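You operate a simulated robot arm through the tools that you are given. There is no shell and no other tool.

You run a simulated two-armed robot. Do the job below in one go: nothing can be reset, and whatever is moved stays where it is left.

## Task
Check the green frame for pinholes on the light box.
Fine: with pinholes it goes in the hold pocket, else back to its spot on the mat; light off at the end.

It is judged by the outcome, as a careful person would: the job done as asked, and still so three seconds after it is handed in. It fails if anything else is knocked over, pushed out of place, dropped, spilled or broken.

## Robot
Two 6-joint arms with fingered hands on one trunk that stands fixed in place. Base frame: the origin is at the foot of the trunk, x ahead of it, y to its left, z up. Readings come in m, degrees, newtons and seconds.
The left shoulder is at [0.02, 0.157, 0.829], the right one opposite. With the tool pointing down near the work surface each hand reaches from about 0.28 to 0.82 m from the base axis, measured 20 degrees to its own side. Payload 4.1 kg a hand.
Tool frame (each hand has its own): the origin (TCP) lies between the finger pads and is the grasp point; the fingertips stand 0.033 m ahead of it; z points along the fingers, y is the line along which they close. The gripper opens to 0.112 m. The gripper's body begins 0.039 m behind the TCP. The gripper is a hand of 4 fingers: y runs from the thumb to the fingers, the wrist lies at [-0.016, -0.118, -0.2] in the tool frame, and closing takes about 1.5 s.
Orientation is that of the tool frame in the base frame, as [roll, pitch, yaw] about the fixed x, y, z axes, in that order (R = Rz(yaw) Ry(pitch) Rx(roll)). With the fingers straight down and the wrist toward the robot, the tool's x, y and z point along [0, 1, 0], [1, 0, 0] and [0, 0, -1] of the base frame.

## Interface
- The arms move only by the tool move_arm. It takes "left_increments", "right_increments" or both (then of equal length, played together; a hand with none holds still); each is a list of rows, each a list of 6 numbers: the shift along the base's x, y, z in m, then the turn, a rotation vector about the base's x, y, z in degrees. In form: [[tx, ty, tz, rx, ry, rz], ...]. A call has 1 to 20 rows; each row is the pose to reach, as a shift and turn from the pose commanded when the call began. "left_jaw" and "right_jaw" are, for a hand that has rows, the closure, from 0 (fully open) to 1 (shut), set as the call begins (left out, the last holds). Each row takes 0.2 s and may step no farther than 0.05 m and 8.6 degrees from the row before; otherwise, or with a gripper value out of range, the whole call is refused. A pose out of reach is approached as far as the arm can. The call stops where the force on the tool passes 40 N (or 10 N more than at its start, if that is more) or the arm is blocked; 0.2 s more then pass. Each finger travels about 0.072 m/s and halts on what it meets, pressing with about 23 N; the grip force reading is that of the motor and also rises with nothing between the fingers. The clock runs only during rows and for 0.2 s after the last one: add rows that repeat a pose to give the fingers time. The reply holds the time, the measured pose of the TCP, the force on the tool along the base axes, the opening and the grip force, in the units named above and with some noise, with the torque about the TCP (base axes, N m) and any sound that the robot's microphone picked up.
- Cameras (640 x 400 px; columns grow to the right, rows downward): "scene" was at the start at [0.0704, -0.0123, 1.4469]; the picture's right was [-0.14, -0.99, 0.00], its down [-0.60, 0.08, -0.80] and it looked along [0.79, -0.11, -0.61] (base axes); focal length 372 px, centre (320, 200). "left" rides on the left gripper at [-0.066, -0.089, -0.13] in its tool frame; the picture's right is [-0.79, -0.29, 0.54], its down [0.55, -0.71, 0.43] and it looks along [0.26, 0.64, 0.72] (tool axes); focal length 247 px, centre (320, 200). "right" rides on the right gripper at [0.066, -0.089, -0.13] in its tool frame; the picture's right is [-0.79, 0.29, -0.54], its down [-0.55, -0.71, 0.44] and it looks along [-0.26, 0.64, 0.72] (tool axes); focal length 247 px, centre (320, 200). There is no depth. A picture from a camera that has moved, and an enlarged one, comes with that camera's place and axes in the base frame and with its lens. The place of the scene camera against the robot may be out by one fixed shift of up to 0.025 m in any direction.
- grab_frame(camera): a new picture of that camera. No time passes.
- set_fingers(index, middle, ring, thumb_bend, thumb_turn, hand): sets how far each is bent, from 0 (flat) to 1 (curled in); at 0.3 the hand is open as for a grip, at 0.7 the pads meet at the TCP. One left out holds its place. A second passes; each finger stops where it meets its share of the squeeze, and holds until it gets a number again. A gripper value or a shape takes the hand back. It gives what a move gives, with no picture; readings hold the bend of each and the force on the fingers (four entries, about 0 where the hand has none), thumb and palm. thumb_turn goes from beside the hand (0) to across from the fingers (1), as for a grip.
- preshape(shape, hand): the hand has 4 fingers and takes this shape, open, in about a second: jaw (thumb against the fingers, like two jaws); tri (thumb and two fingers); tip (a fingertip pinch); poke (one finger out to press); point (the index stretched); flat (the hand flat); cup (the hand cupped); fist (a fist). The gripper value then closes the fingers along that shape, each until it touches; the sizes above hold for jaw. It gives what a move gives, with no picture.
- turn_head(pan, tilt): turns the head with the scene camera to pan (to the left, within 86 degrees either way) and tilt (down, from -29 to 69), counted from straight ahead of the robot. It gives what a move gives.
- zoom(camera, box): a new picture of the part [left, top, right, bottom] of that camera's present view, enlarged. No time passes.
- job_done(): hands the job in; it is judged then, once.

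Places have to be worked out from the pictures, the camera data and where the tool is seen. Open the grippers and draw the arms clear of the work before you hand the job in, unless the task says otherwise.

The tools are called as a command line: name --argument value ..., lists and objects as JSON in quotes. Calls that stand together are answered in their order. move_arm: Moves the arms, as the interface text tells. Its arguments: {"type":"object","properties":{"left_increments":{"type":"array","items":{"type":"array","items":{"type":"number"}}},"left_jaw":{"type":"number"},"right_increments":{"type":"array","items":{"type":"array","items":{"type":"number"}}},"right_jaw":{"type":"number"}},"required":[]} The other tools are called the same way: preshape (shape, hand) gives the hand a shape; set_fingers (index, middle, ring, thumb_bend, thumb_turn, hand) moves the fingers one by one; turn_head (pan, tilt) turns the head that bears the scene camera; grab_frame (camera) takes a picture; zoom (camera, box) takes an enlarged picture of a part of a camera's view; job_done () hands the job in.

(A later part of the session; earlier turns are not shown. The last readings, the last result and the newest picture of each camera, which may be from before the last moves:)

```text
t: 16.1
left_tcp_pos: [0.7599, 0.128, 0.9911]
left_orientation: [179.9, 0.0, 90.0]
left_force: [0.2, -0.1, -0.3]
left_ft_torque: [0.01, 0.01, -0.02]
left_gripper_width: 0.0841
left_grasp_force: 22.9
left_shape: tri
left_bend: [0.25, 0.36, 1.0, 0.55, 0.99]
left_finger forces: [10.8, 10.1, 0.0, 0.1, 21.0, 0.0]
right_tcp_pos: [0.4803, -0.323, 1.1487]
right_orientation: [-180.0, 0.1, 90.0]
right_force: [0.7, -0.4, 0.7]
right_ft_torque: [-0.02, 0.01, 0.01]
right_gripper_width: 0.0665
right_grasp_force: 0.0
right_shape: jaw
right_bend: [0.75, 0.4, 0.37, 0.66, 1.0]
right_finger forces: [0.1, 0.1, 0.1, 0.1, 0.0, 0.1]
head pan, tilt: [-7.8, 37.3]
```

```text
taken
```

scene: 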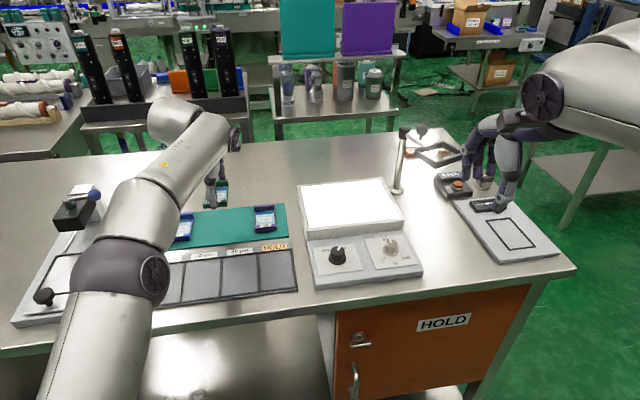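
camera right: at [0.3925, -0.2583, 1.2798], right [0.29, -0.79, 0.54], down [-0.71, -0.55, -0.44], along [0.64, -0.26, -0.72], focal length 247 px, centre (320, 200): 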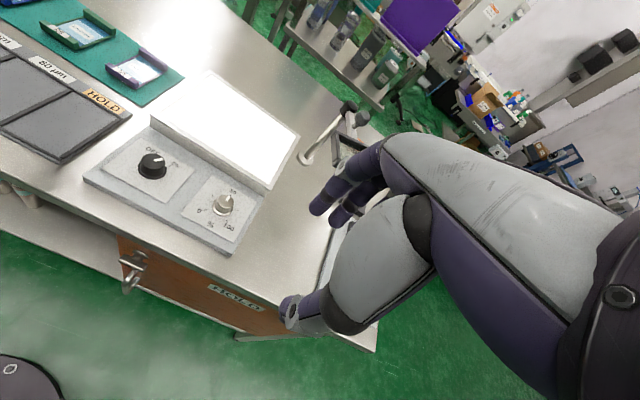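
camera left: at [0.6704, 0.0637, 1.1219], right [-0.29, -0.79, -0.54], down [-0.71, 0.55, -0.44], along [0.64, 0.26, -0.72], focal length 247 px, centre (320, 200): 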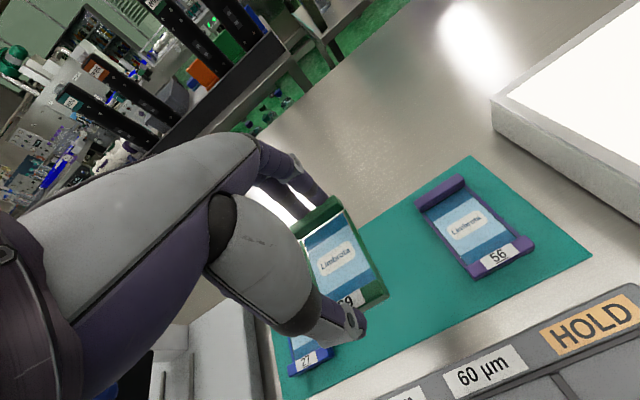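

The frame is held firmly and level. I'll carry it right, over the purple frame, to hover above the near-left part of the lit glass.

move_arm --left_increments '[[-0.01, -0.04, 0, 0, 0, 0], [-0.02, -0.08, 0, 0, 0, 0], [-0.03, -0.12, 0, 0, 0, 0], [-0.035, -0.16, 0, 0, 0, 0], [-0.035, -0.2, 0, 0, 0, 0], [-0.035, -0.227, 0, 0, 0, 0], [-0.035, -0.227, 0, 0, 0, 0]]'

grab_frame --camera "left"

grab_frame --camera "scene"

```text
t: 17.7
left_tcp_pos: [0.7064, -0.0905, 0.9803]
left_orientation: [179.9, 0.1, 90.1]
left_force: [0.3, -0.2, -0.3]
left_ft_torque: [0.03, 0.04, -0.01]
left_gripper_width: 0.084
left_grasp_force: 22.9
left_shape: tri
left_bend: [0.25, 0.36, 1.0, 0.55, 0.99]
left_finger forces: [10.8, 10.1, 0.0, 0.0, 20.9, 0.0]
left hand out of reach, approached as far as the arm can: row 5, 6, 7
right_tcp_pos: [0.4809, -0.3237, 1.149]
right_orientation: [-180.0, 0.1, 90.0]
right_force: [0.3, 0.5, -0.1]
right_ft_torque: [0.02, 0.0, 0.04]
right_gripper_width: 0.0668
right_grasp_force: 0.1
right_shape: jaw
right_bend: [0.75, 0.4, 0.37, 0.66, 1.0]
right_finger forces: [0.0, 0.0, 0.0, 0.0, 0.0, 0.0]
head pan, tilt: [-7.8, 37.3]
```

```text
taken
camera left: at [0.6162, -0.1548, 1.1111], right [-0.29, -0.79, -0.54], down [-0.71, 0.55, -0.44], along [0.64, 0.26, -0.72], focal length 247 px, centre (320, 200)
```

left: 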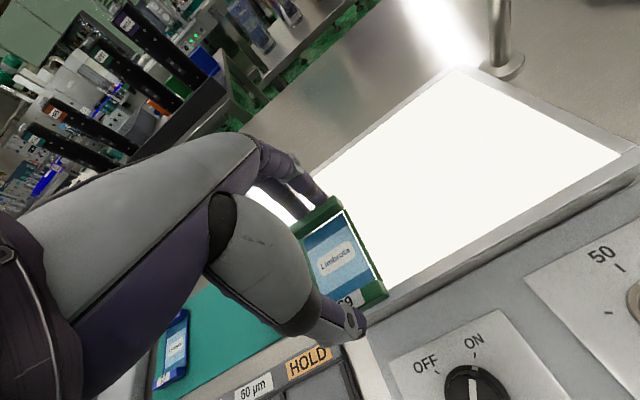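

```text
taken
```

scene: 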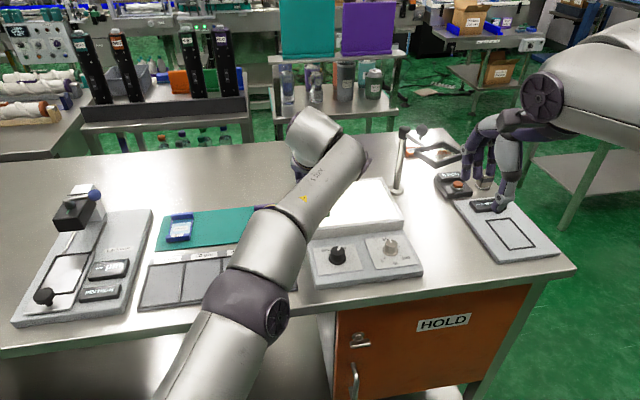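

The arm hit its reach limit at (0.706, -0.091, 0.980), but lower down it reaches farther. I'll lower a little first and read how the pose responds.

move_arm --left_increments '[[0, 0, -0.01, 0, 0, 0], [0, 0, -0.02, 0, 0, 0], [0, 0, -0.02, 0, 0, 0]]'

```text
t: 18.5
left_tcp_pos: [0.7075, -0.0894, 0.961]
left_orientation: [179.9, 0.0, 90.0]
left_force: [-0.8, 0.5, -0.1]
left_ft_torque: [-0.01, 0.01, -0.03]
left_gripper_width: 0.0844
left_grasp_force: 23.3
left_shape: tri
left_bend: [0.25, 0.36, 1.0, 0.55, 0.99]
left_finger forces: [10.7, 10.0, 0.0, 0.0, 21.0, 0.0]
right_tcp_pos: [0.4809, -0.3237, 1.1486]
right_orientation: [180.0, 0.0, 89.9]
right_force: [-0.1, -0.1, 0.1]
right_ft_torque: [0.0, 0.02, -0.01]
right_gripper_width: 0.067
right_grasp_force: 0.0
right_shape: jaw
right_bend: [0.75, 0.4, 0.37, 0.66, 1.0]
right_finger forces: [0.0, 0.1, 0.0, 0.0, 0.0, 0.1]
head pan, tilt: [-7.8, 37.3]
```

The command clips to the reachable pose, so I can now shift outward and right at this lower height.

move_arm --left_increments '[[0.01, -0.006, -0.002, 0, 0, 0], [0.02, -0.013, -0.004, 0, 0, 0], [0.02, -0.013, -0.004, 0, 0, 0]]'

grab_frame --camera "left"

grab_frame --camera "right"

```text
t: 19.3
left_tcp_pos: [0.711, -0.0983, 0.9541]
left_orientation: [-179.9, 0.0, 90.0]
left_force: [-0.8, 0.3, 0.2]
left_ft_torque: [0.0, 0.01, 0.01]
left_gripper_width: 0.0839
left_grasp_force: 23.4
left_shape: tri
left_bend: [0.25, 0.36, 1.0, 0.55, 0.99]
left_finger forces: [10.8, 10.0, 0.0, 0.1, 20.9, 0.0]
left hand out of reach, approached as far as the arm can: row 1, 2, 3
right_tcp_pos: [0.4813, -0.3233, 1.1499]
right_orientation: [-180.0, 0.0, 90.0]
right_force: [0.3, -0.3, -0.4]
right_ft_torque: [0.02, 0.0, 0.0]
right_gripper_width: 0.0669
right_grasp_force: 0.1
right_shape: jaw
right_bend: [0.75, 0.4, 0.37, 0.66, 1.0]
right_finger forces: [0.0, 0.1, 0.0, 0.0, 0.0, 0.0]
head pan, tilt: [-7.8, 37.3]
```

```text
taken
camera left: at [0.6213, -0.1621, 1.0851], right [-0.29, -0.79, -0.54], down [-0.71, 0.55, -0.44], along [0.64, 0.26, -0.72], focal length 247 px, centre (320, 200)
```

left: 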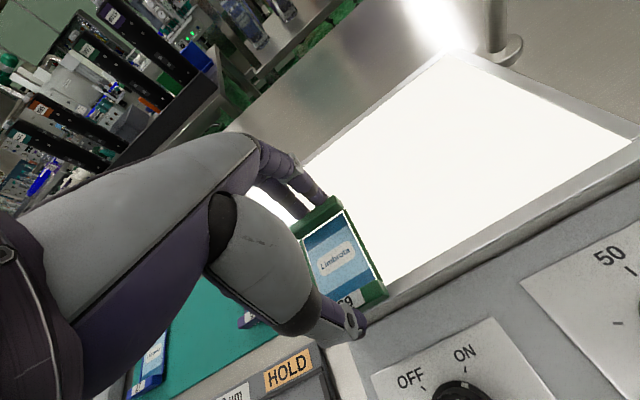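

```text
taken
camera right: at [0.3925, -0.2583, 1.2798], right [0.29, -0.79, 0.54], down [-0.71, -0.55, -0.44], along [0.64, -0.26, -0.72], focal length 247 px, centre (320, 200)
```

right: 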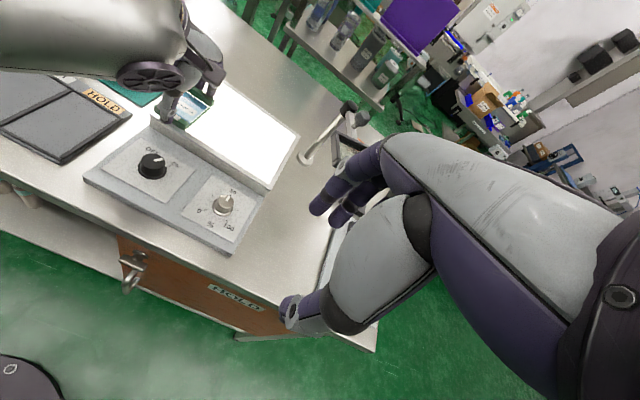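

The hand is at (0.711, -0.098, 0.954), at the reach edge. The film would already sit fully over the lit glass here, with only the near rail by the rim. I'll zoom in to check the rim.

zoom --camera "left" --box '[270, 180, 510, 340]'

zoom --camera "right" --box '[80, 60, 300, 240]'

```text
2.50 times, centred on (390, 260) of left
camera zoom: at [0.6213, -0.1621, 1.0851], right [-0.29, -0.79, -0.54], down [-0.71, 0.55, -0.44], along [0.64, 0.26, -0.72], focal length 617 px, centre (145, 50)
```

zoom: 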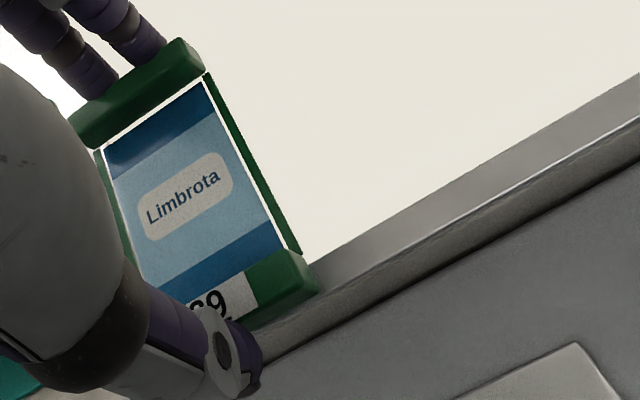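

```text
2.22 times, centred on (190, 150) of right
camera zoom: at [0.3925, -0.2583, 1.2798], right [0.29, -0.79, 0.54], down [-0.71, -0.55, -0.44], along [0.64, -0.26, -0.72], focal length 549 px, centre (609, 311)
```

zoom: 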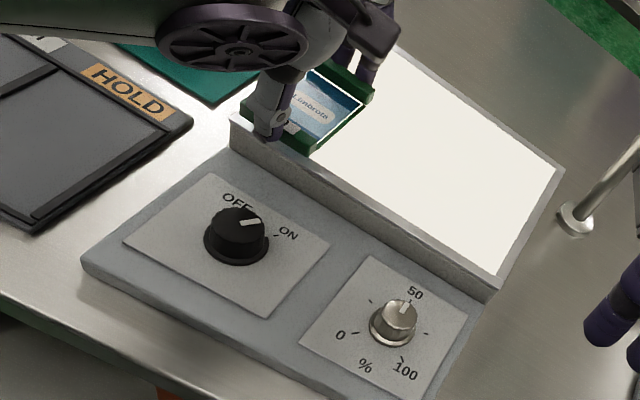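

The film already shows light leaking around its edges from below. I'd like about 1 cm more margin from the rim, so I'll yaw the hand slightly (-10°) to gain reach and push outward.

move_arm --left_increments '[[0.004, 0, 0, 0, 0, -5], [0.009, -0.002, -0.001, 0, 0, -10], [0.012, -0.004, -0.002, 0, 0, -14], [0.012, -0.004, -0.002, 0, 0, -14]]'

zoom --camera "right" --box '[80, 60, 300, 240]'

zoom --camera "left" --box '[270, 180, 510, 340]'

```text
t: 20.3
left_tcp_pos: [0.7101, -0.0988, 0.9492]
left_orientation: [179.9, 0.0, 75.9]
left_force: [-0.4, 0.4, 0.0]
left_ft_torque: [-0.02, -0.02, -0.02]
left_gripper_width: 0.0842
left_grasp_force: 23.3
left_shape: tri
left_bend: [0.25, 0.36, 1.0, 0.55, 0.99]
left_finger forces: [10.8, 10.1, 0.1, 0.0, 20.8, 0.0]
left hand out of reach, approached as far as the arm can: row 2, 3, 4
right_tcp_pos: [0.4816, -0.3234, 1.1493]
right_orientation: [-180.0, 0.0, 90.0]
right_force: [-0.5, 0.8, 0.9]
right_ft_torque: [-0.02, -0.04, -0.01]
right_gripper_width: 0.067
right_grasp_force: 0.1
right_shape: jaw
right_bend: [0.75, 0.4, 0.37, 0.66, 1.0]
right_finger forces: [0.0, 0.0, 0.1, 0.0, 0.0, 0.0]
head pan, tilt: [-7.8, 37.3]
```

```text
2.22 times, centred on (190, 150) of right
camera zoom: at [0.3924, -0.2582, 1.2798], right [0.29, -0.79, 0.54], down [-0.71, -0.55, -0.44], along [0.64, -0.26, -0.72], focal length 549 px, centre (609, 311)
```

zoom: 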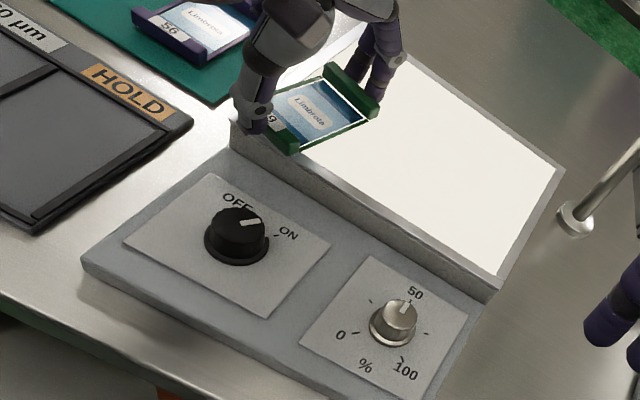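

```text
2.50 times, centred on (390, 260) of left
camera zoom: at [0.6076, -0.1388, 1.0802], right [-0.47, -0.7, -0.54], down [-0.55, 0.71, -0.44], along [0.69, 0.09, -0.72], focal length 617 px, centre (145, 50)
```

zoom: 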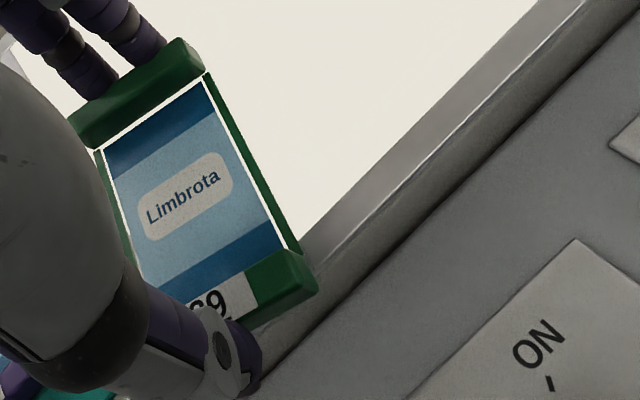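

Yaw gains no reach, so I'll turn back square. At (0.711, -0.098) the film lies wholly on lit glass with the near rail on the flush rim. I'll realign and lower to just above contact, reading the force.

move_arm --left_increments '[[0, 0, 0, 0, 0, 7], [0.002, -0.001, 0, 0, 0, 14], [0.006, -0.002, -0.003, 0, 0, 14], [0.006, -0.002, -0.003, 0, 0, 14]]'

zoom --camera "left" --box '[270, 180, 510, 340]'

zoom --camera "right" --box '[140, 60, 260, 160]'

```text
t: 21.3
left_tcp_pos: [0.7111, -0.1012, 0.9459]
left_orientation: [179.7, 0.2, 90.1]
left_force: [1.3, 0.7, 8.0]
left_ft_torque: [0.01, 0.04, -0.04]
left_gripper_width: 0.0835
left_grasp_force: 23.3
left_shape: tri
left_bend: [0.25, 0.36, 1.0, 0.55, 0.99]
left_finger forces: [11.3, 10.9, 0.0, 0.0, 21.7, 0.0]
left hand out of reach, approached as far as the arm can: row 3, 4
right_tcp_pos: [0.4808, -0.323, 1.1486]
right_orientation: [179.9, 0.0, 90.0]
right_force: [0.7, 0.1, 0.0]
right_ft_torque: [0.0, 0.03, 0.0]
right_gripper_width: 0.0667
right_grasp_force: 0.0
right_shape: jaw
right_bend: [0.75, 0.4, 0.37, 0.66, 1.0]
right_finger forces: [0.0, 0.1, 0.0, 0.0, 0.0, 0.0]
head pan, tilt: [-7.8, 37.3]
```

```text
2.50 times, centred on (390, 260) of left
camera zoom: at [0.6211, -0.1636, 1.0765], right [-0.28, -0.79, -0.54], down [-0.71, 0.55, -0.44], along [0.65, 0.26, -0.72], focal length 617 px, centre (145, 50)
```

zoom: 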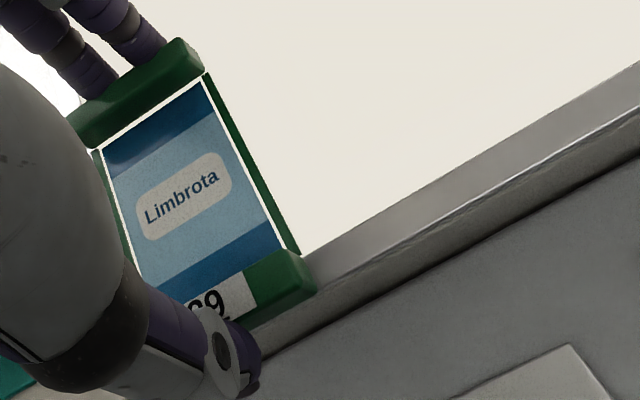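

```text
4.00 times, centred on (200, 110) of right
camera zoom: at [0.3923, -0.2583, 1.2798], right [0.29, -0.79, 0.54], down [-0.71, -0.55, -0.44], along [0.64, -0.26, -0.72], focal length 988 px, centre (800, 560)
```

zoom: 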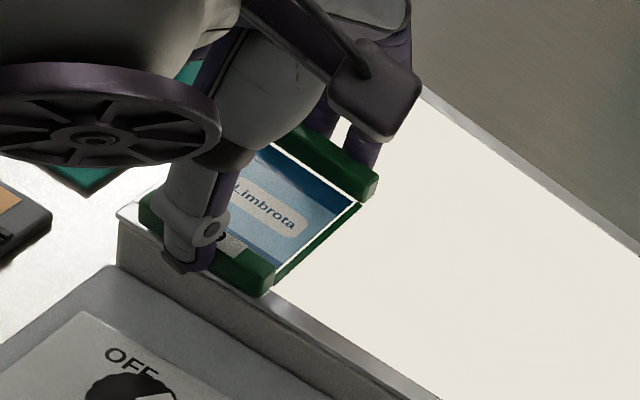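

A force of 8 N up shows the frame resting on the glass at TCP z≈0.946. I'll open the hand, then rise straight up.

move_arm --left_increments '[[0, 0, 0.001, 0, 0, 0], [0, 0, 0.001, 0, 0, 0], [0, 0, 0.001, 0, 0, 0], [0, 0, 0.001, 0, 0, 0]]' --left_jaw 0.0

zoom --camera "left" --box '[270, 180, 510, 340]'

zoom --camera "right" --box '[140, 60, 260, 160]'

```text
t: 22.3
left_tcp_pos: [0.7114, -0.0998, 0.9449]
left_orientation: [180.0, -0.1, 90.0]
left_force: [0.0, 0.6, 0.4]
left_ft_torque: [0.0, 0.01, 0.01]
left_gripper_width: 0.1116
left_grasp_force: 0.1
left_shape: tri
left_bend: [0.3, 0.3, 0.99, 0.3, 0.98]
left_finger forces: [0.1, 0.0, 0.1, 0.1, 0.0, 0.0]
right_tcp_pos: [0.4812, -0.3226, 1.1499]
right_orientation: [-179.9, 0.1, 90.0]
right_force: [1.2, 0.5, -0.1]
right_ft_torque: [0.03, 0.0, -0.04]
right_gripper_width: 0.0669
right_grasp_force: 0.1
right_shape: jaw
right_bend: [0.75, 0.4, 0.37, 0.66, 1.0]
right_finger forces: [0.0, 0.1, 0.0, 0.0, 0.1, 0.0]
head pan, tilt: [-7.8, 37.3]
```

```text
2.50 times, centred on (390, 260) of left
camera zoom: at [0.6213, -0.1639, 1.0759], right [-0.29, -0.79, -0.54], down [-0.71, 0.55, -0.44], along [0.64, 0.26, -0.72], focal length 617 px, centre (145, 50)
```

zoom: 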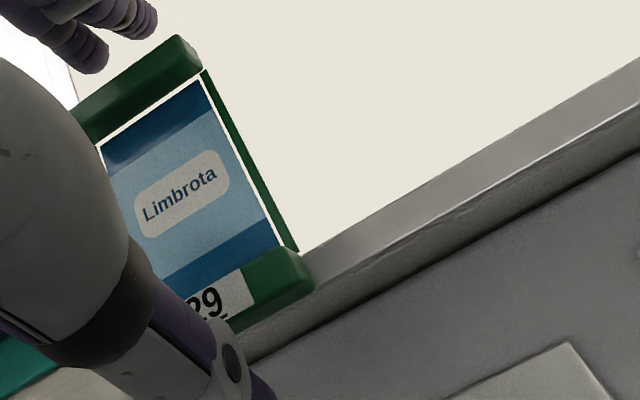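

```text
4.00 times, centred on (200, 110) of right
camera zoom: at [0.3925, -0.2583, 1.2798], right [0.29, -0.79, 0.54], down [-0.71, -0.55, -0.44], along [0.64, -0.26, -0.72], focal length 988 px, centre (800, 560)
```

zoom: 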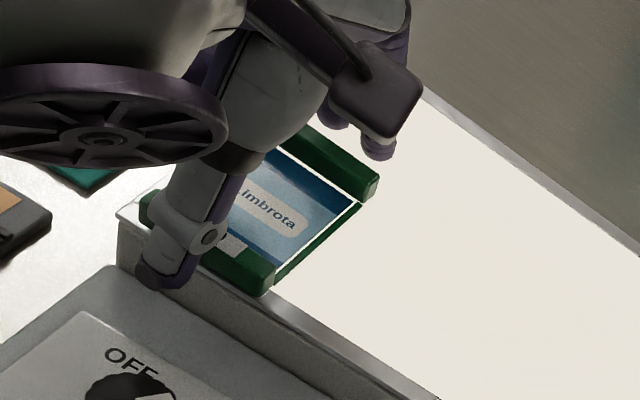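

The frame rests undisturbed on the lit glass and the fingers are clear. I'll lift the left hand off and draw it back to the left for an unobstructed view.

move_arm --left_increments '[[0, 0, 0.015, 0, 0, 0], [-0.002, 0.002, 0.035, 0, 0, 0], [-0.01, 0.01, 0.06, 0, 0, 0], [-0.02, 0.03, 0.09, 0, 0, 0], [-0.04, 0.07, 0.11, 0, 0, 0], [-0.06, 0.11, 0.13, 0, 0, 0], [-0.08, 0.15, 0.15, 0, 0, 0], [-0.1, 0.19, 0.17, 0, 0, 0], [-0.13, 0.22, 0.19, 0, 0, 0], [-0.16, 0.25, 0.21, 0, 0, 0], [-0.19, 0.27, 0.23, 0, 0, 0], [-0.19, 0.27, 0.23, 0, 0, 0]]'

grab_frame --camera "scene"

zoom --camera "scene" --box '[295, 180, 365, 240]'

zoom --camera "right" --box '[150, 70, 230, 130]'

```text
t: 24.9
left_tcp_pos: [0.5219, 0.1708, 1.1774]
left_orientation: [179.9, 0.1, 90.1]
left_force: [-0.4, -0.9, -1.0]
left_ft_torque: [0.05, 0.03, 0.01]
left_gripper_width: 0.1119
left_grasp_force: 0.1
left_shape: tri
left_bend: [0.3, 0.3, 0.99, 0.3, 0.98]
left_finger forces: [0.0, 0.1, 0.0, 0.0, 0.0, 0.0]
left hand out of reach, approached as far as the arm can: row 1, 2, 3, 5, 6, 7, 8
right_tcp_pos: [0.4814, -0.3233, 1.1479]
right_orientation: [-180.0, 0.0, 90.0]
right_force: [0.5, -0.8, 0.3]
right_ft_torque: [-0.02, -0.04, -0.01]
right_gripper_width: 0.0668
right_grasp_force: 0.1
right_shape: jaw
right_bend: [0.75, 0.4, 0.37, 0.66, 1.0]
right_finger forces: [0.0, 0.1, 0.0, 0.0, 0.1, 0.0]
head pan, tilt: [-7.8, 37.3]
```

```text
taken
```

scene: 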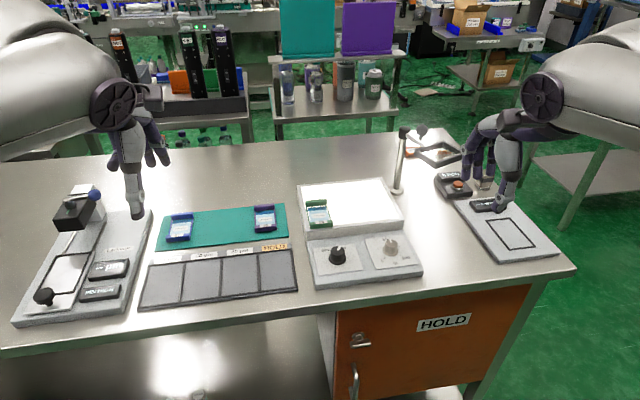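

```text
6.67 times, centred on (330, 210) of scene
camera zoom: at [0.0704, -0.0124, 1.4469], right [-0.14, -0.99, 0.0], down [-0.6, 0.08, -0.8], along [0.79, -0.11, -0.61], focal length 2480 px, centre (253, 133)
```

zoom: 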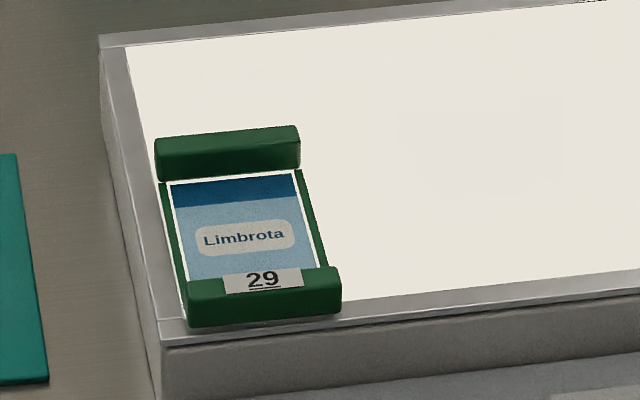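

```text
6.67 times, centred on (190, 100) of right
camera zoom: at [0.3926, -0.2583, 1.2797], right [0.29, -0.79, 0.54], down [-0.71, -0.55, -0.44], along [0.64, -0.26, -0.72], focal length 1646 px, centre (1187, 867)
```

zoom: 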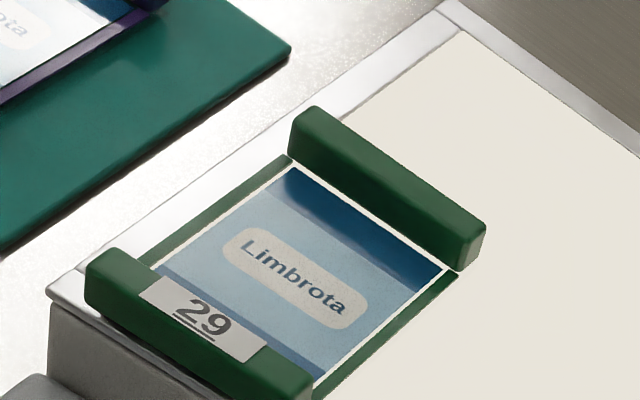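

The frame sits on the lit glass with light showing all round the film. I'll take much closer views of the film, looking for bright specks.

zoom --camera "scene" --box '[305, 204, 333, 224]'

zoom --camera "right" --box '[164, 88, 204, 128]'

grab_frame --camera "left"

```text
16.00 times, centred on (319, 214) of scene
camera zoom: at [0.0704, -0.0124, 1.4469], right [-0.14, -0.99, 0.0], down [-0.6, 0.08, -0.8], along [0.79, -0.11, -0.61], focal length 5952 px, centre (336, -24)
```

zoom: 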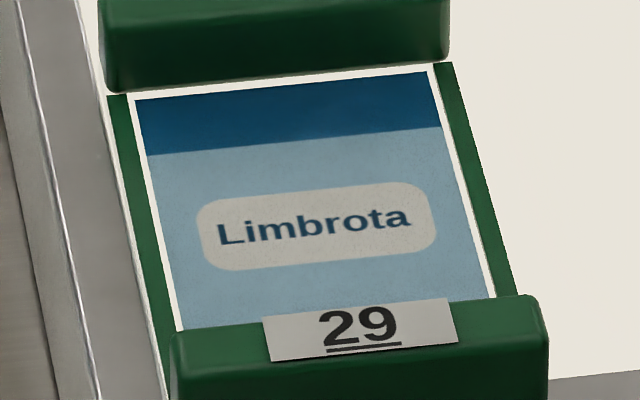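

```text
10.00 times, centred on (184, 108) of right
camera zoom: at [0.3926, -0.2583, 1.2797], right [0.29, -0.79, 0.54], down [-0.71, -0.55, -0.44], along [0.64, -0.26, -0.72], focal length 2470 px, centre (1680, 1120)
```

zoom: 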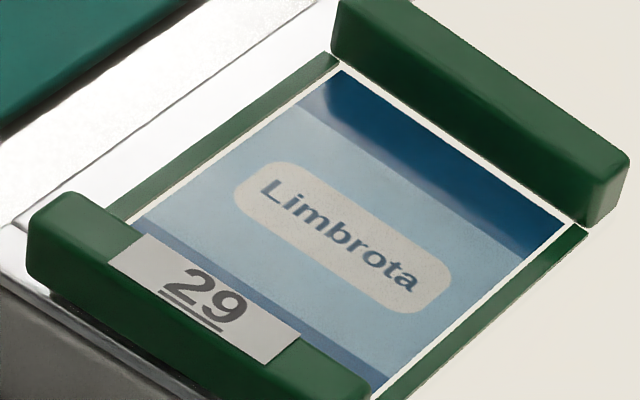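

```text
taken
camera left: at [0.4312, 0.1064, 1.3078], right [-0.29, -0.79, -0.54], down [-0.71, 0.55, -0.44], along [0.64, 0.26, -0.72], focal length 247 px, centre (320, 200)
```

left: 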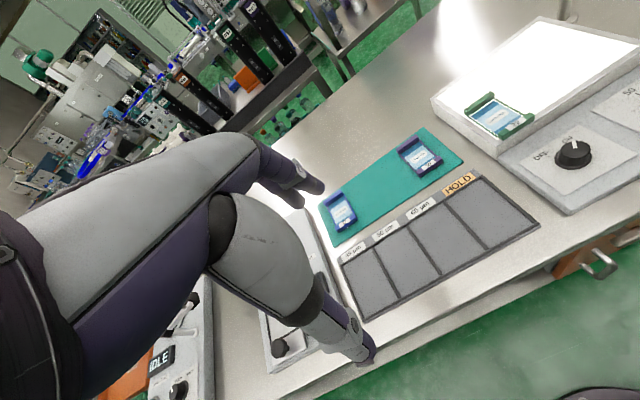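

No bright specks show at this zoom. I'll go much closer on each part of the film from both viewpoints before deciding.

zoom --camera "scene" --box '[310, 206, 326, 216]'

zoom --camera "scene" --box '[312, 211, 328, 221]'

zoom --camera "right" --box '[166, 102, 192, 128]'

zoom --camera "right" --box '[180, 94, 210, 124]'

```text
16.00 times, centred on (318, 211) of scene
camera zoom: at [0.0704, -0.0124, 1.4469], right [-0.14, -0.99, 0.0], down [-0.6, 0.08, -0.8], along [0.79, -0.11, -0.61], focal length 5952 px, centre (352, 24)
```

zoom: 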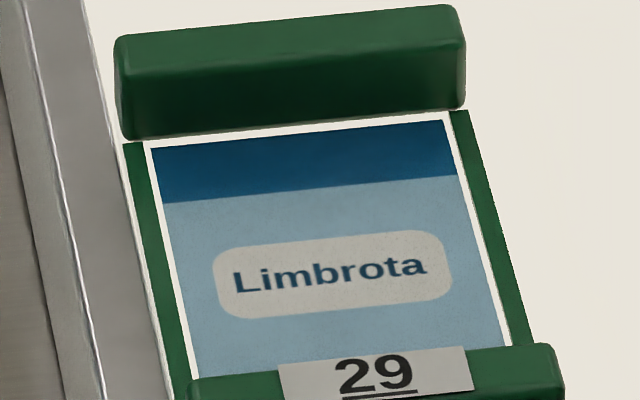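

```text
16.00 times, centred on (320, 216) of scene
camera zoom: at [0.0704, -0.0124, 1.4469], right [-0.14, -0.99, 0.0], down [-0.6, 0.08, -0.8], along [0.79, -0.11, -0.61], focal length 5952 px, centre (320, -56)
```

zoom: 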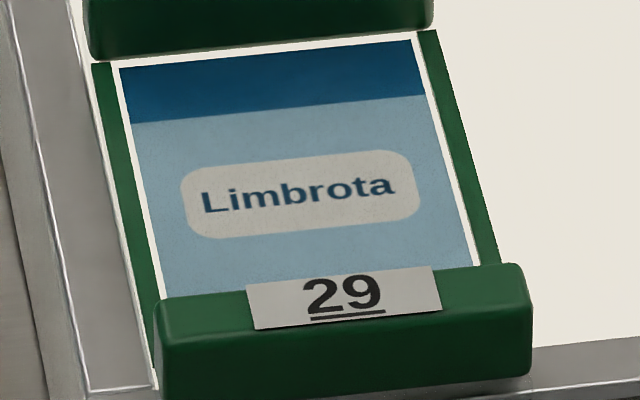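

```text
15.38 times, centred on (179, 115) of right
camera zoom: at [0.3926, -0.2583, 1.2797], right [0.29, -0.79, 0.54], down [-0.71, -0.55, -0.44], along [0.64, -0.26, -0.72], focal length 3800 px, centre (2489, 1508)
```

zoom: 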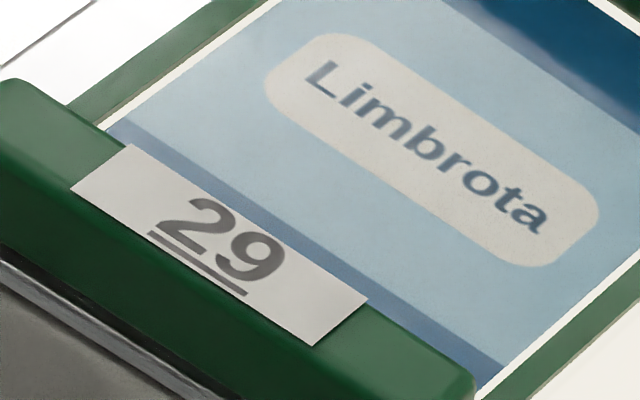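

```text
13.33 times, centred on (195, 109) of right
camera zoom: at [0.3926, -0.2583, 1.2797], right [0.29, -0.79, 0.54], down [-0.71, -0.55, -0.44], along [0.64, -0.26, -0.72], focal length 3293 px, centre (1987, 1413)
```

zoom: 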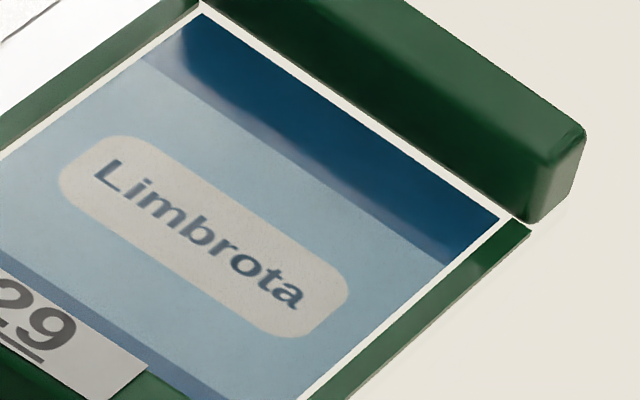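

At this brightness and oblique angle no pinholes show. A careful check needs a steeper, closer view, so I'll bring the right wrist camera over the frame with the hand staying 10 cm above it.

move_arm --right_increments '[[0.027, 0.028, -0.005, 0, 0, 0], [0.054, 0.056, -0.015, 0, 0, 0], [0.081, 0.084, -0.025, 0, 0, 0], [0.108, 0.112, -0.04, 0, 0, 0], [0.135, 0.14, -0.055, 0, 0, 0], [0.162, 0.168, -0.07, 0, 0, 0], [0.188, 0.197, -0.085, 0, 0, 0], [0.188, 0.197, -0.085, 0, 0, 0]]'

grab_frame --camera "right"

```text
t: 26.7
left_tcp_pos: [0.5228, 0.1712, 1.1766]
left_orientation: [-180.0, 0.0, 90.0]
left_force: [-0.1, 0.6, -0.9]
left_ft_torque: [0.02, 0.04, 0.01]
left_gripper_width: 0.112
left_grasp_force: 0.0
left_shape: tri
left_bend: [0.3, 0.3, 0.99, 0.3, 0.98]
left_finger forces: [0.0, 0.1, 0.1, 0.1, 0.0, 0.0]
right_tcp_pos: [0.6709, -0.1261, 1.0654]
right_orientation: [-180.0, -0.1, 90.0]
right_force: [-0.1, 1.4, -0.4]
right_ft_torque: [-0.03, -0.01, 0.04]
right_gripper_width: 0.067
right_grasp_force: 0.0
right_shape: jaw
right_bend: [0.75, 0.4, 0.37, 0.65, 1.0]
right_finger forces: [0.1, 0.0, 0.0, 0.0, 0.0, 0.0]
head pan, tilt: [-7.8, 37.3]
```

```text
taken
camera right: at [0.5816, -0.0624, 1.1949], right [0.29, -0.79, 0.54], down [-0.71, -0.55, -0.44], along [0.64, -0.26, -0.72], focal length 247 px, centre (320, 200)
```

right: 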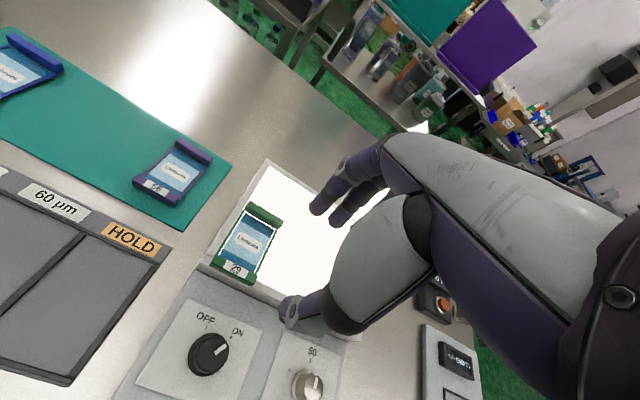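

The frame is clearly visible from above in this view. Zooming in on the film.

zoom --camera "right" --box '[215, 205, 279, 285]'

zoom --camera "right" --box '[234, 212, 274, 237]'

zoom --camera "right" --box '[228, 228, 268, 253]'

zoom --camera "right" --box '[218, 242, 258, 267]'

```text
5.00 times, centred on (247, 245) of right
camera zoom: at [0.5816, -0.0624, 1.1949], right [0.29, -0.79, 0.54], down [-0.71, -0.55, -0.44], along [0.64, -0.26, -0.72], focal length 1235 px, centre (685, -25)
```

zoom: 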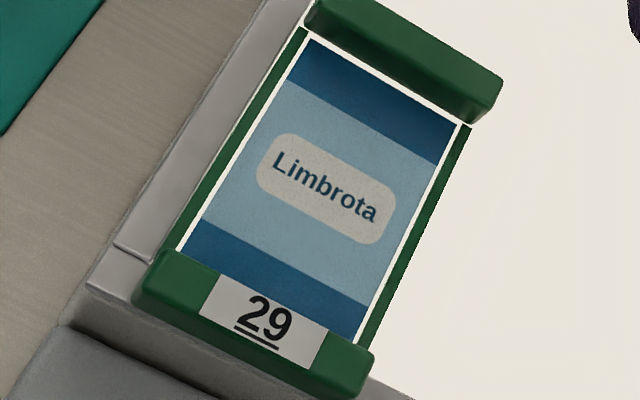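

```text
16.00 times, centred on (254, 224) of right
camera zoom: at [0.5816, -0.0624, 1.1949], right [0.29, -0.79, 0.54], down [-0.71, -0.55, -0.44], along [0.64, -0.26, -0.72], focal length 3952 px, centre (1376, -192)
```

zoom: 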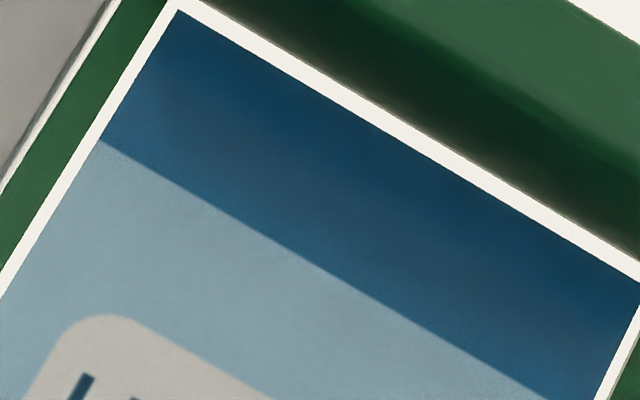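

```text
16.00 times, centred on (248, 240) of right
camera zoom: at [0.5816, -0.0624, 1.1949], right [0.29, -0.79, 0.54], down [-0.71, -0.55, -0.44], along [0.64, -0.26, -0.72], focal length 3952 px, centre (1472, -448)
```

zoom: 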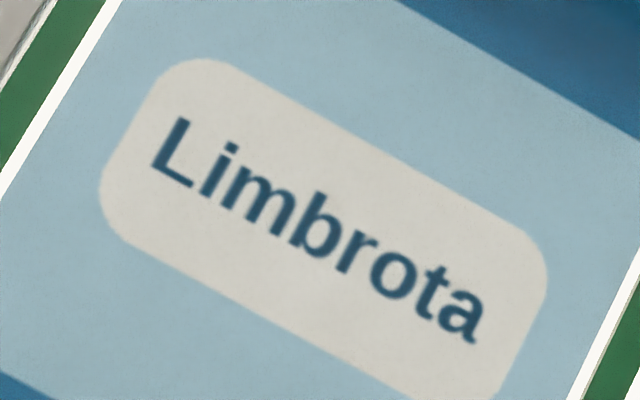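

```text
16.00 times, centred on (238, 254) of right
camera zoom: at [0.5816, -0.0624, 1.1949], right [0.29, -0.79, 0.54], down [-0.71, -0.55, -0.44], along [0.64, -0.26, -0.72], focal length 3952 px, centre (1632, -672)
```

zoom: 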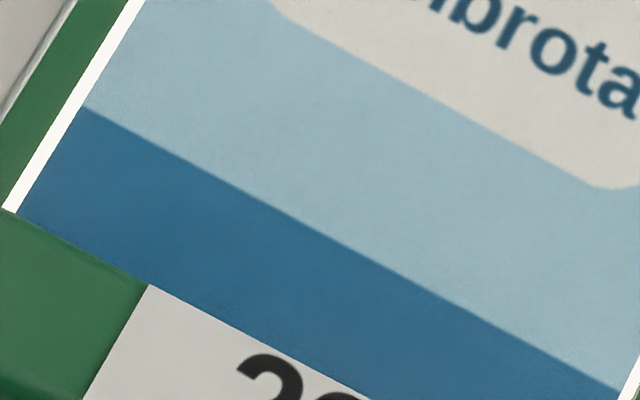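

Even from a steep view at 13 px/mm the film is clean at the present brightness (dimmer around 50 %). To be sure a faint hole isn't missed, I'll turn the dimmer up and restore it afterwards. First I'll move the right camera to get the dimmer's exact position and pointer.

move_arm --right_increments '[[-0.025, -0.03, 0, 0, 0, 0], [-0.05, -0.06, 0, 0, 0, 0], [-0.08, -0.09, 0, 0, 0, 0], [-0.1, -0.12, 0, 0, 0, 0], [-0.111, -0.14, 0, 0, 0, 0], [-0.111, -0.14, 0, 0, 0, 0]]'

grab_frame --camera "right"

zoom --camera "right" --box '[170, 180, 330, 290]'

zoom --camera "scene" --box '[340, 225, 440, 285]'

```text
t: 28.1
left_tcp_pos: [0.5205, 0.1718, 1.1772]
left_orientation: [180.0, 0.0, 90.0]
left_force: [0.6, 0.5, -0.3]
left_ft_torque: [0.01, -0.01, -0.03]
left_gripper_width: 0.1119
left_grasp_force: 0.0
left_shape: tri
left_bend: [0.3, 0.3, 0.99, 0.3, 0.98]
left_finger forces: [0.0, 0.0, 0.0, 0.0, 0.0, 0.1]
right_tcp_pos: [0.558, -0.2668, 1.0631]
right_orientation: [180.0, -0.1, 89.9]
right_force: [-0.1, 0.4, -0.4]
right_ft_torque: [0.01, 0.02, 0.01]
right_gripper_width: 0.067
right_grasp_force: 0.1
right_shape: jaw
right_bend: [0.75, 0.4, 0.37, 0.65, 1.0]
right_finger forces: [0.0, 0.1, 0.1, 0.1, 0.0, 0.0]
head pan, tilt: [-7.8, 37.3]
```

```text
taken
camera right: at [0.4691, -0.2015, 1.1937], right [0.29, -0.79, 0.54], down [-0.71, -0.55, -0.44], along [0.64, -0.26, -0.72], focal length 247 px, centre (320, 200)
```

right: 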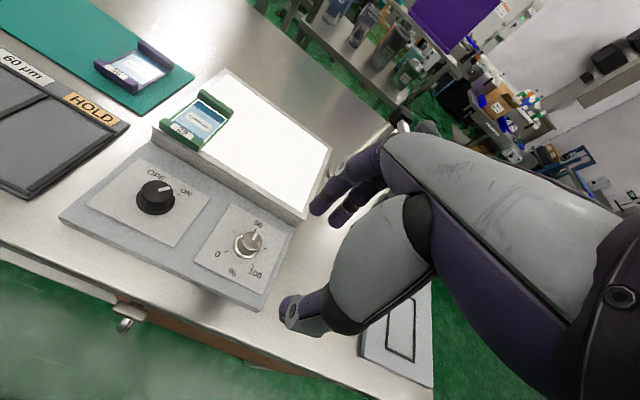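

```text
3.64 times, centred on (250, 235) of right
camera zoom: at [0.4691, -0.2015, 1.1937], right [0.29, -0.79, 0.54], down [-0.71, -0.55, -0.44], along [0.64, -0.26, -0.72], focal length 898 px, centre (574, 73)
```

zoom: 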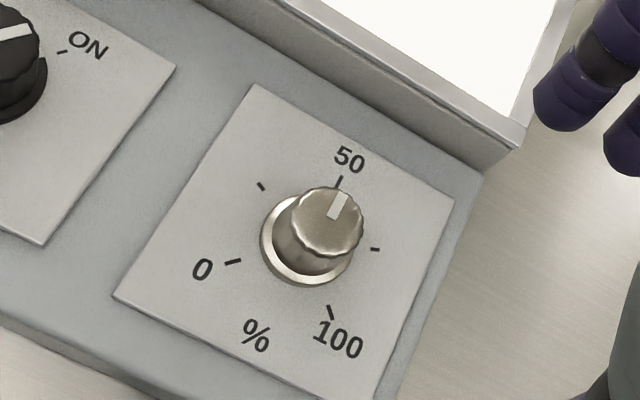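

```text
6.40 times, centred on (390, 255) of scene
camera zoom: at [0.0704, -0.0123, 1.4469], right [-0.14, -0.99, 0.0], down [-0.6, 0.08, -0.8], along [0.79, -0.11, -0.61], focal length 2381 px, centre (-128, -152)
```

zoom: 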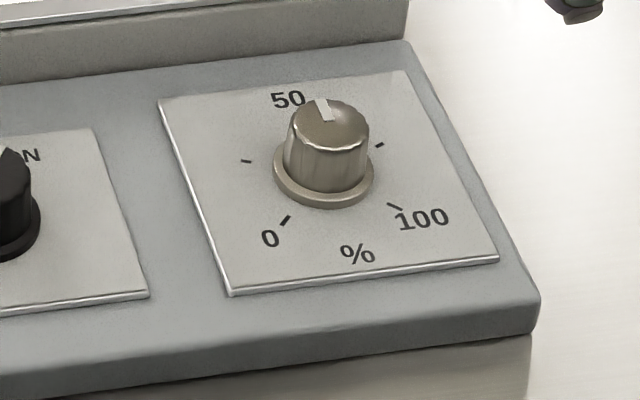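

The dimmer's centre is at (0.6043, -0.2405), its top is near z 0.91 and its pointer is at 50 %; 100 % is about 135° clockwise. I'll hover over it, pre-turned +60°.

move_arm --right_increments '[[0.006, 0.003, -0.008, 0, 0, 7.5], [0.012, 0.006, -0.016, 0, 0, 15], [0.018, 0.01, -0.024, 0, 0, 22.5], [0.024, 0.013, -0.032, 0, 0, 30], [0.03, 0.016, -0.04, 0, 0, 37.5], [0.036, 0.02, -0.048, 0, 0, 45], [0.041, 0.023, -0.056, 0, 0, 52.5], [0.0458, 0.026, -0.0645, 0, 0, 60], [0.0458, 0.026, -0.0645, 0, 0, 60]]'

zoom --camera "right" --box '[200, 170, 400, 310]'

zoom --camera "scene" --box '[290, 170, 450, 280]'

```text
t: 30.1
left_tcp_pos: [0.5229, 0.1701, 1.1764]
left_orientation: [179.9, 0.0, 89.9]
left_force: [-0.3, -0.1, -0.2]
left_ft_torque: [0.0, -0.02, 0.0]
left_gripper_width: 0.1117
left_grasp_force: 0.2
left_shape: tri
left_bend: [0.3, 0.3, 0.99, 0.3, 0.98]
left_finger forces: [0.0, 0.1, 0.0, 0.1, 0.1, 0.0]
right_tcp_pos: [0.6043, -0.241, 0.9995]
right_orientation: [180.0, 0.0, 150.1]
right_force: [-0.7, -0.6, -0.2]
right_ft_torque: [0.04, 0.0, 0.02]
right_gripper_width: 0.0671
right_grasp_force: 0.1
right_shape: jaw
right_bend: [0.75, 0.4, 0.37, 0.65, 1.0]
right_finger forces: [0.0, 0.0, 0.0, 0.0, 0.0, 0.0]
head pan, tilt: [-7.8, 37.3]
```

```text
2.86 times, centred on (300, 240) of right
camera zoom: at [0.5029, -0.2858, 1.1292], right [0.83, -0.15, 0.54], down [0.13, -0.89, -0.44], along [0.54, 0.43, -0.72], focal length 706 px, centre (377, 86)
```

zoom: 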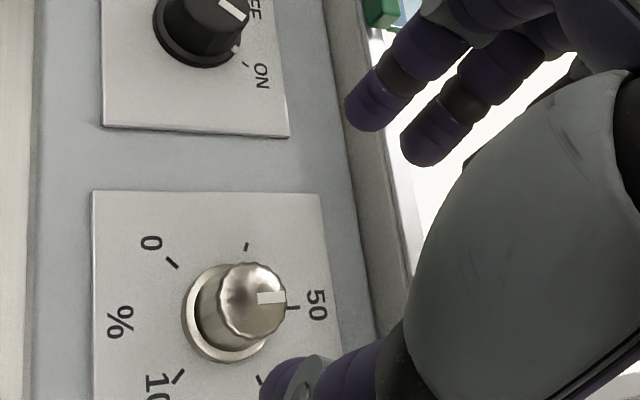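

```text
3.64 times, centred on (370, 225) of scene
camera zoom: at [0.0703, -0.0123, 1.4469], right [-0.14, -0.99, 0.0], down [-0.6, 0.08, -0.8], along [0.79, -0.11, -0.61], focal length 1353 px, centre (138, 109)
```

zoom: 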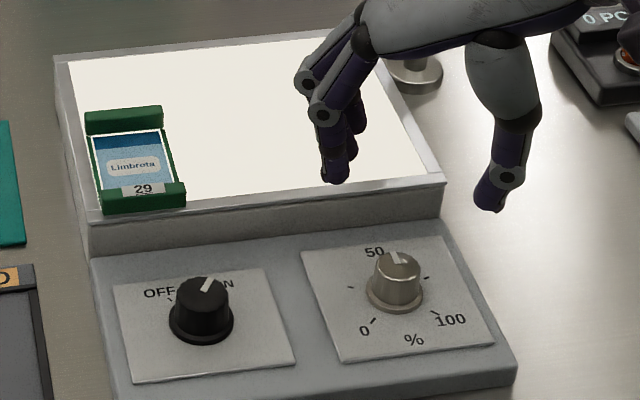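

The hand is centred over the dimmer. At this yaw the ring finger would come close to the box wall, so I'll switch the right hand to the tri shape and half close it before descending.

preshape --shape "tri" --hand "right"

move_arm --right_increments '[[0, -0.0005, 0, 0, 0, 0], [0, -0.0005, 0, 0, 0, 0], [0, -0.0005, 0, 0, 0, 0], [0, -0.0005, -0.02, 0, 0, 0], [0, -0.0005, -0.045, 0, 0, 0], [0, -0.0005, -0.06, 0, 0, 0], [0, -0.0005, -0.068, 0, 0, 0], [0, -0.0005, -0.068, 0, 0, 0]]' --right_jaw 0.4

zoom --camera "right" --box '[200, 170, 400, 310]'

zoom --camera "scene" --box '[290, 170, 450, 280]'

```text
t: 31.0
left_tcp_pos: [0.521, 0.1703, 1.1774]
left_orientation: [179.9, 0.0, 90.0]
left_force: [-0.4, -0.1, -0.8]
left_ft_torque: [0.03, 0.0, 0.02]
left_gripper_width: 0.1118
left_grasp_force: 0.1
left_shape: tri
left_bend: [0.3, 0.3, 0.99, 0.3, 0.98]
left_finger forces: [0.1, 0.1, 0.0, 0.0, 0.1, 0.0]
right_tcp_pos: [0.6031, -0.2412, 0.9988]
right_orientation: [-180.0, 0.1, 150.1]
right_force: [0.3, 0.7, -0.5]
right_ft_torque: [0.01, -0.03, 0.01]
right_gripper_width: 0.112
right_grasp_force: 0.0
right_shape: tri
right_bend: [0.3, 0.3, 0.99, 0.3, 0.98]
right_finger forces: [0.0, 0.0, 0.0, 0.0, 0.0, 0.1]
head pan, tilt: [-7.8, 37.3]
```

```text
t: 32.8
left_tcp_pos: [0.5216, 0.1705, 1.1771]
left_orientation: [179.9, 0.0, 90.0]
left_force: [0.3, -0.2, -0.3]
left_ft_torque: [0.02, -0.02, 0.02]
left_gripper_width: 0.1118
left_grasp_force: 0.2
left_shape: tri
left_bend: [0.3, 0.3, 0.99, 0.3, 0.98]
left_finger forces: [0.1, 0.0, 0.0, 0.0, 0.0, 0.0]
right_tcp_pos: [0.6028, -0.2409, 0.9308]
right_orientation: [-179.9, 0.0, 150.1]
right_force: [0.1, 0.2, 0.5]
right_ft_torque: [-0.01, 0.02, 0.0]
right_gripper_width: 0.0678
right_grasp_force: 0.1
right_shape: tri
right_bend: [0.75, 0.4, 0.99, 0.65, 1.0]
right_finger forces: [0.1, 0.0, 0.0, 0.0, 0.1, 0.1]
head pan, tilt: [-7.8, 37.3]
```

```text
2.86 times, centred on (300, 240) of right
camera zoom: at [0.5017, -0.2856, 1.0613], right [0.83, -0.15, 0.54], down [0.12, -0.89, -0.44], along [0.54, 0.43, -0.72], focal length 706 px, centre (377, 86)
```

zoom: 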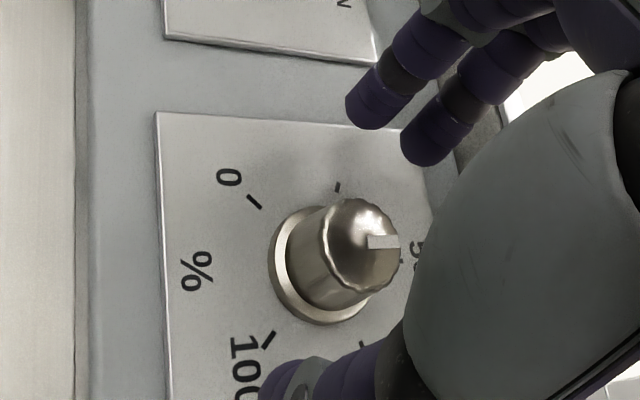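

```text
3.64 times, centred on (370, 225) of scene
camera zoom: at [0.0703, -0.0123, 1.4469], right [-0.14, -0.99, 0.0], down [-0.6, 0.08, -0.8], along [0.79, -0.11, -0.61], focal length 1353 px, centre (138, 109)
```

zoom: 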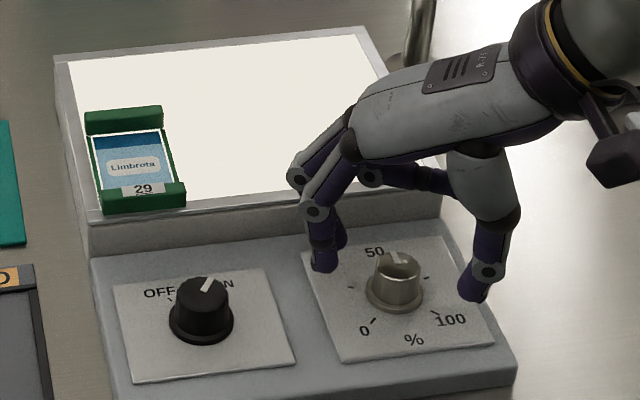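

The dimmer knob is centred between thumb and fingers. I'll grip it.

move_arm --right_increments '[[0.0005, -0.001, -0.002, 0, 0, 0], [0.0005, -0.001, -0.002, 0, 0, 0], [0.0005, -0.001, -0.002, 0, 0, 0], [0.0005, -0.001, -0.002, 0, 0, 0], [0.0005, -0.001, -0.002, 0, 0, 0]]' --right_jaw 0.9

zoom --camera "scene" --box '[290, 170, 450, 280]'

```text
t: 34.0
left_tcp_pos: [0.5209, 0.17, 1.176]
left_orientation: [-180.0, -0.1, 90.1]
left_force: [1.0, -0.1, -0.3]
left_ft_torque: [-0.01, -0.06, 0.01]
left_gripper_width: 0.1118
left_grasp_force: 0.0
left_shape: tri
left_bend: [0.3, 0.3, 0.99, 0.3, 0.98]
left_finger forces: [0.0, 0.0, 0.1, 0.0, 0.1, 0.0]
right_tcp_pos: [0.6026, -0.242, 0.9293]
right_orientation: [-180.0, 0.0, 150.0]
right_force: [-0.2, 0.9, -1.2]
right_ft_torque: [0.04, -0.02, 0.0]
right_gripper_width: 0.0186
right_grasp_force: 22.7
right_shape: tri
right_bend: [0.74, 0.6, 1.0, 0.74, 1.0]
right_finger forces: [11.0, 10.6, 0.0, 0.1, 20.2, 0.1]
head pan, tilt: [-7.8, 37.3]
```

```text
3.64 times, centred on (370, 225) of scene
camera zoom: at [0.0704, -0.0123, 1.4469], right [-0.14, -0.99, 0.0], down [-0.6, 0.08, -0.8], along [0.79, -0.11, -0.61], focal length 1353 px, centre (138, 109)
```

zoom: 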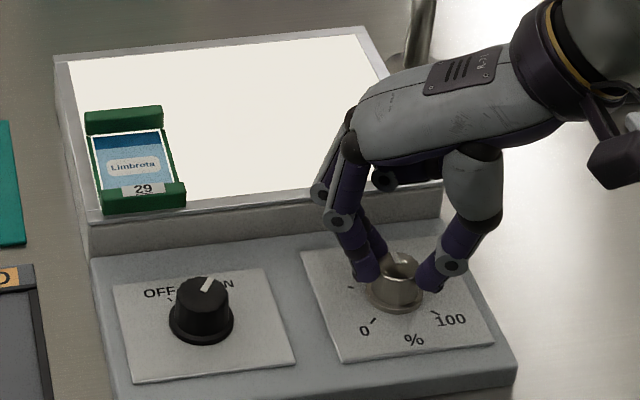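

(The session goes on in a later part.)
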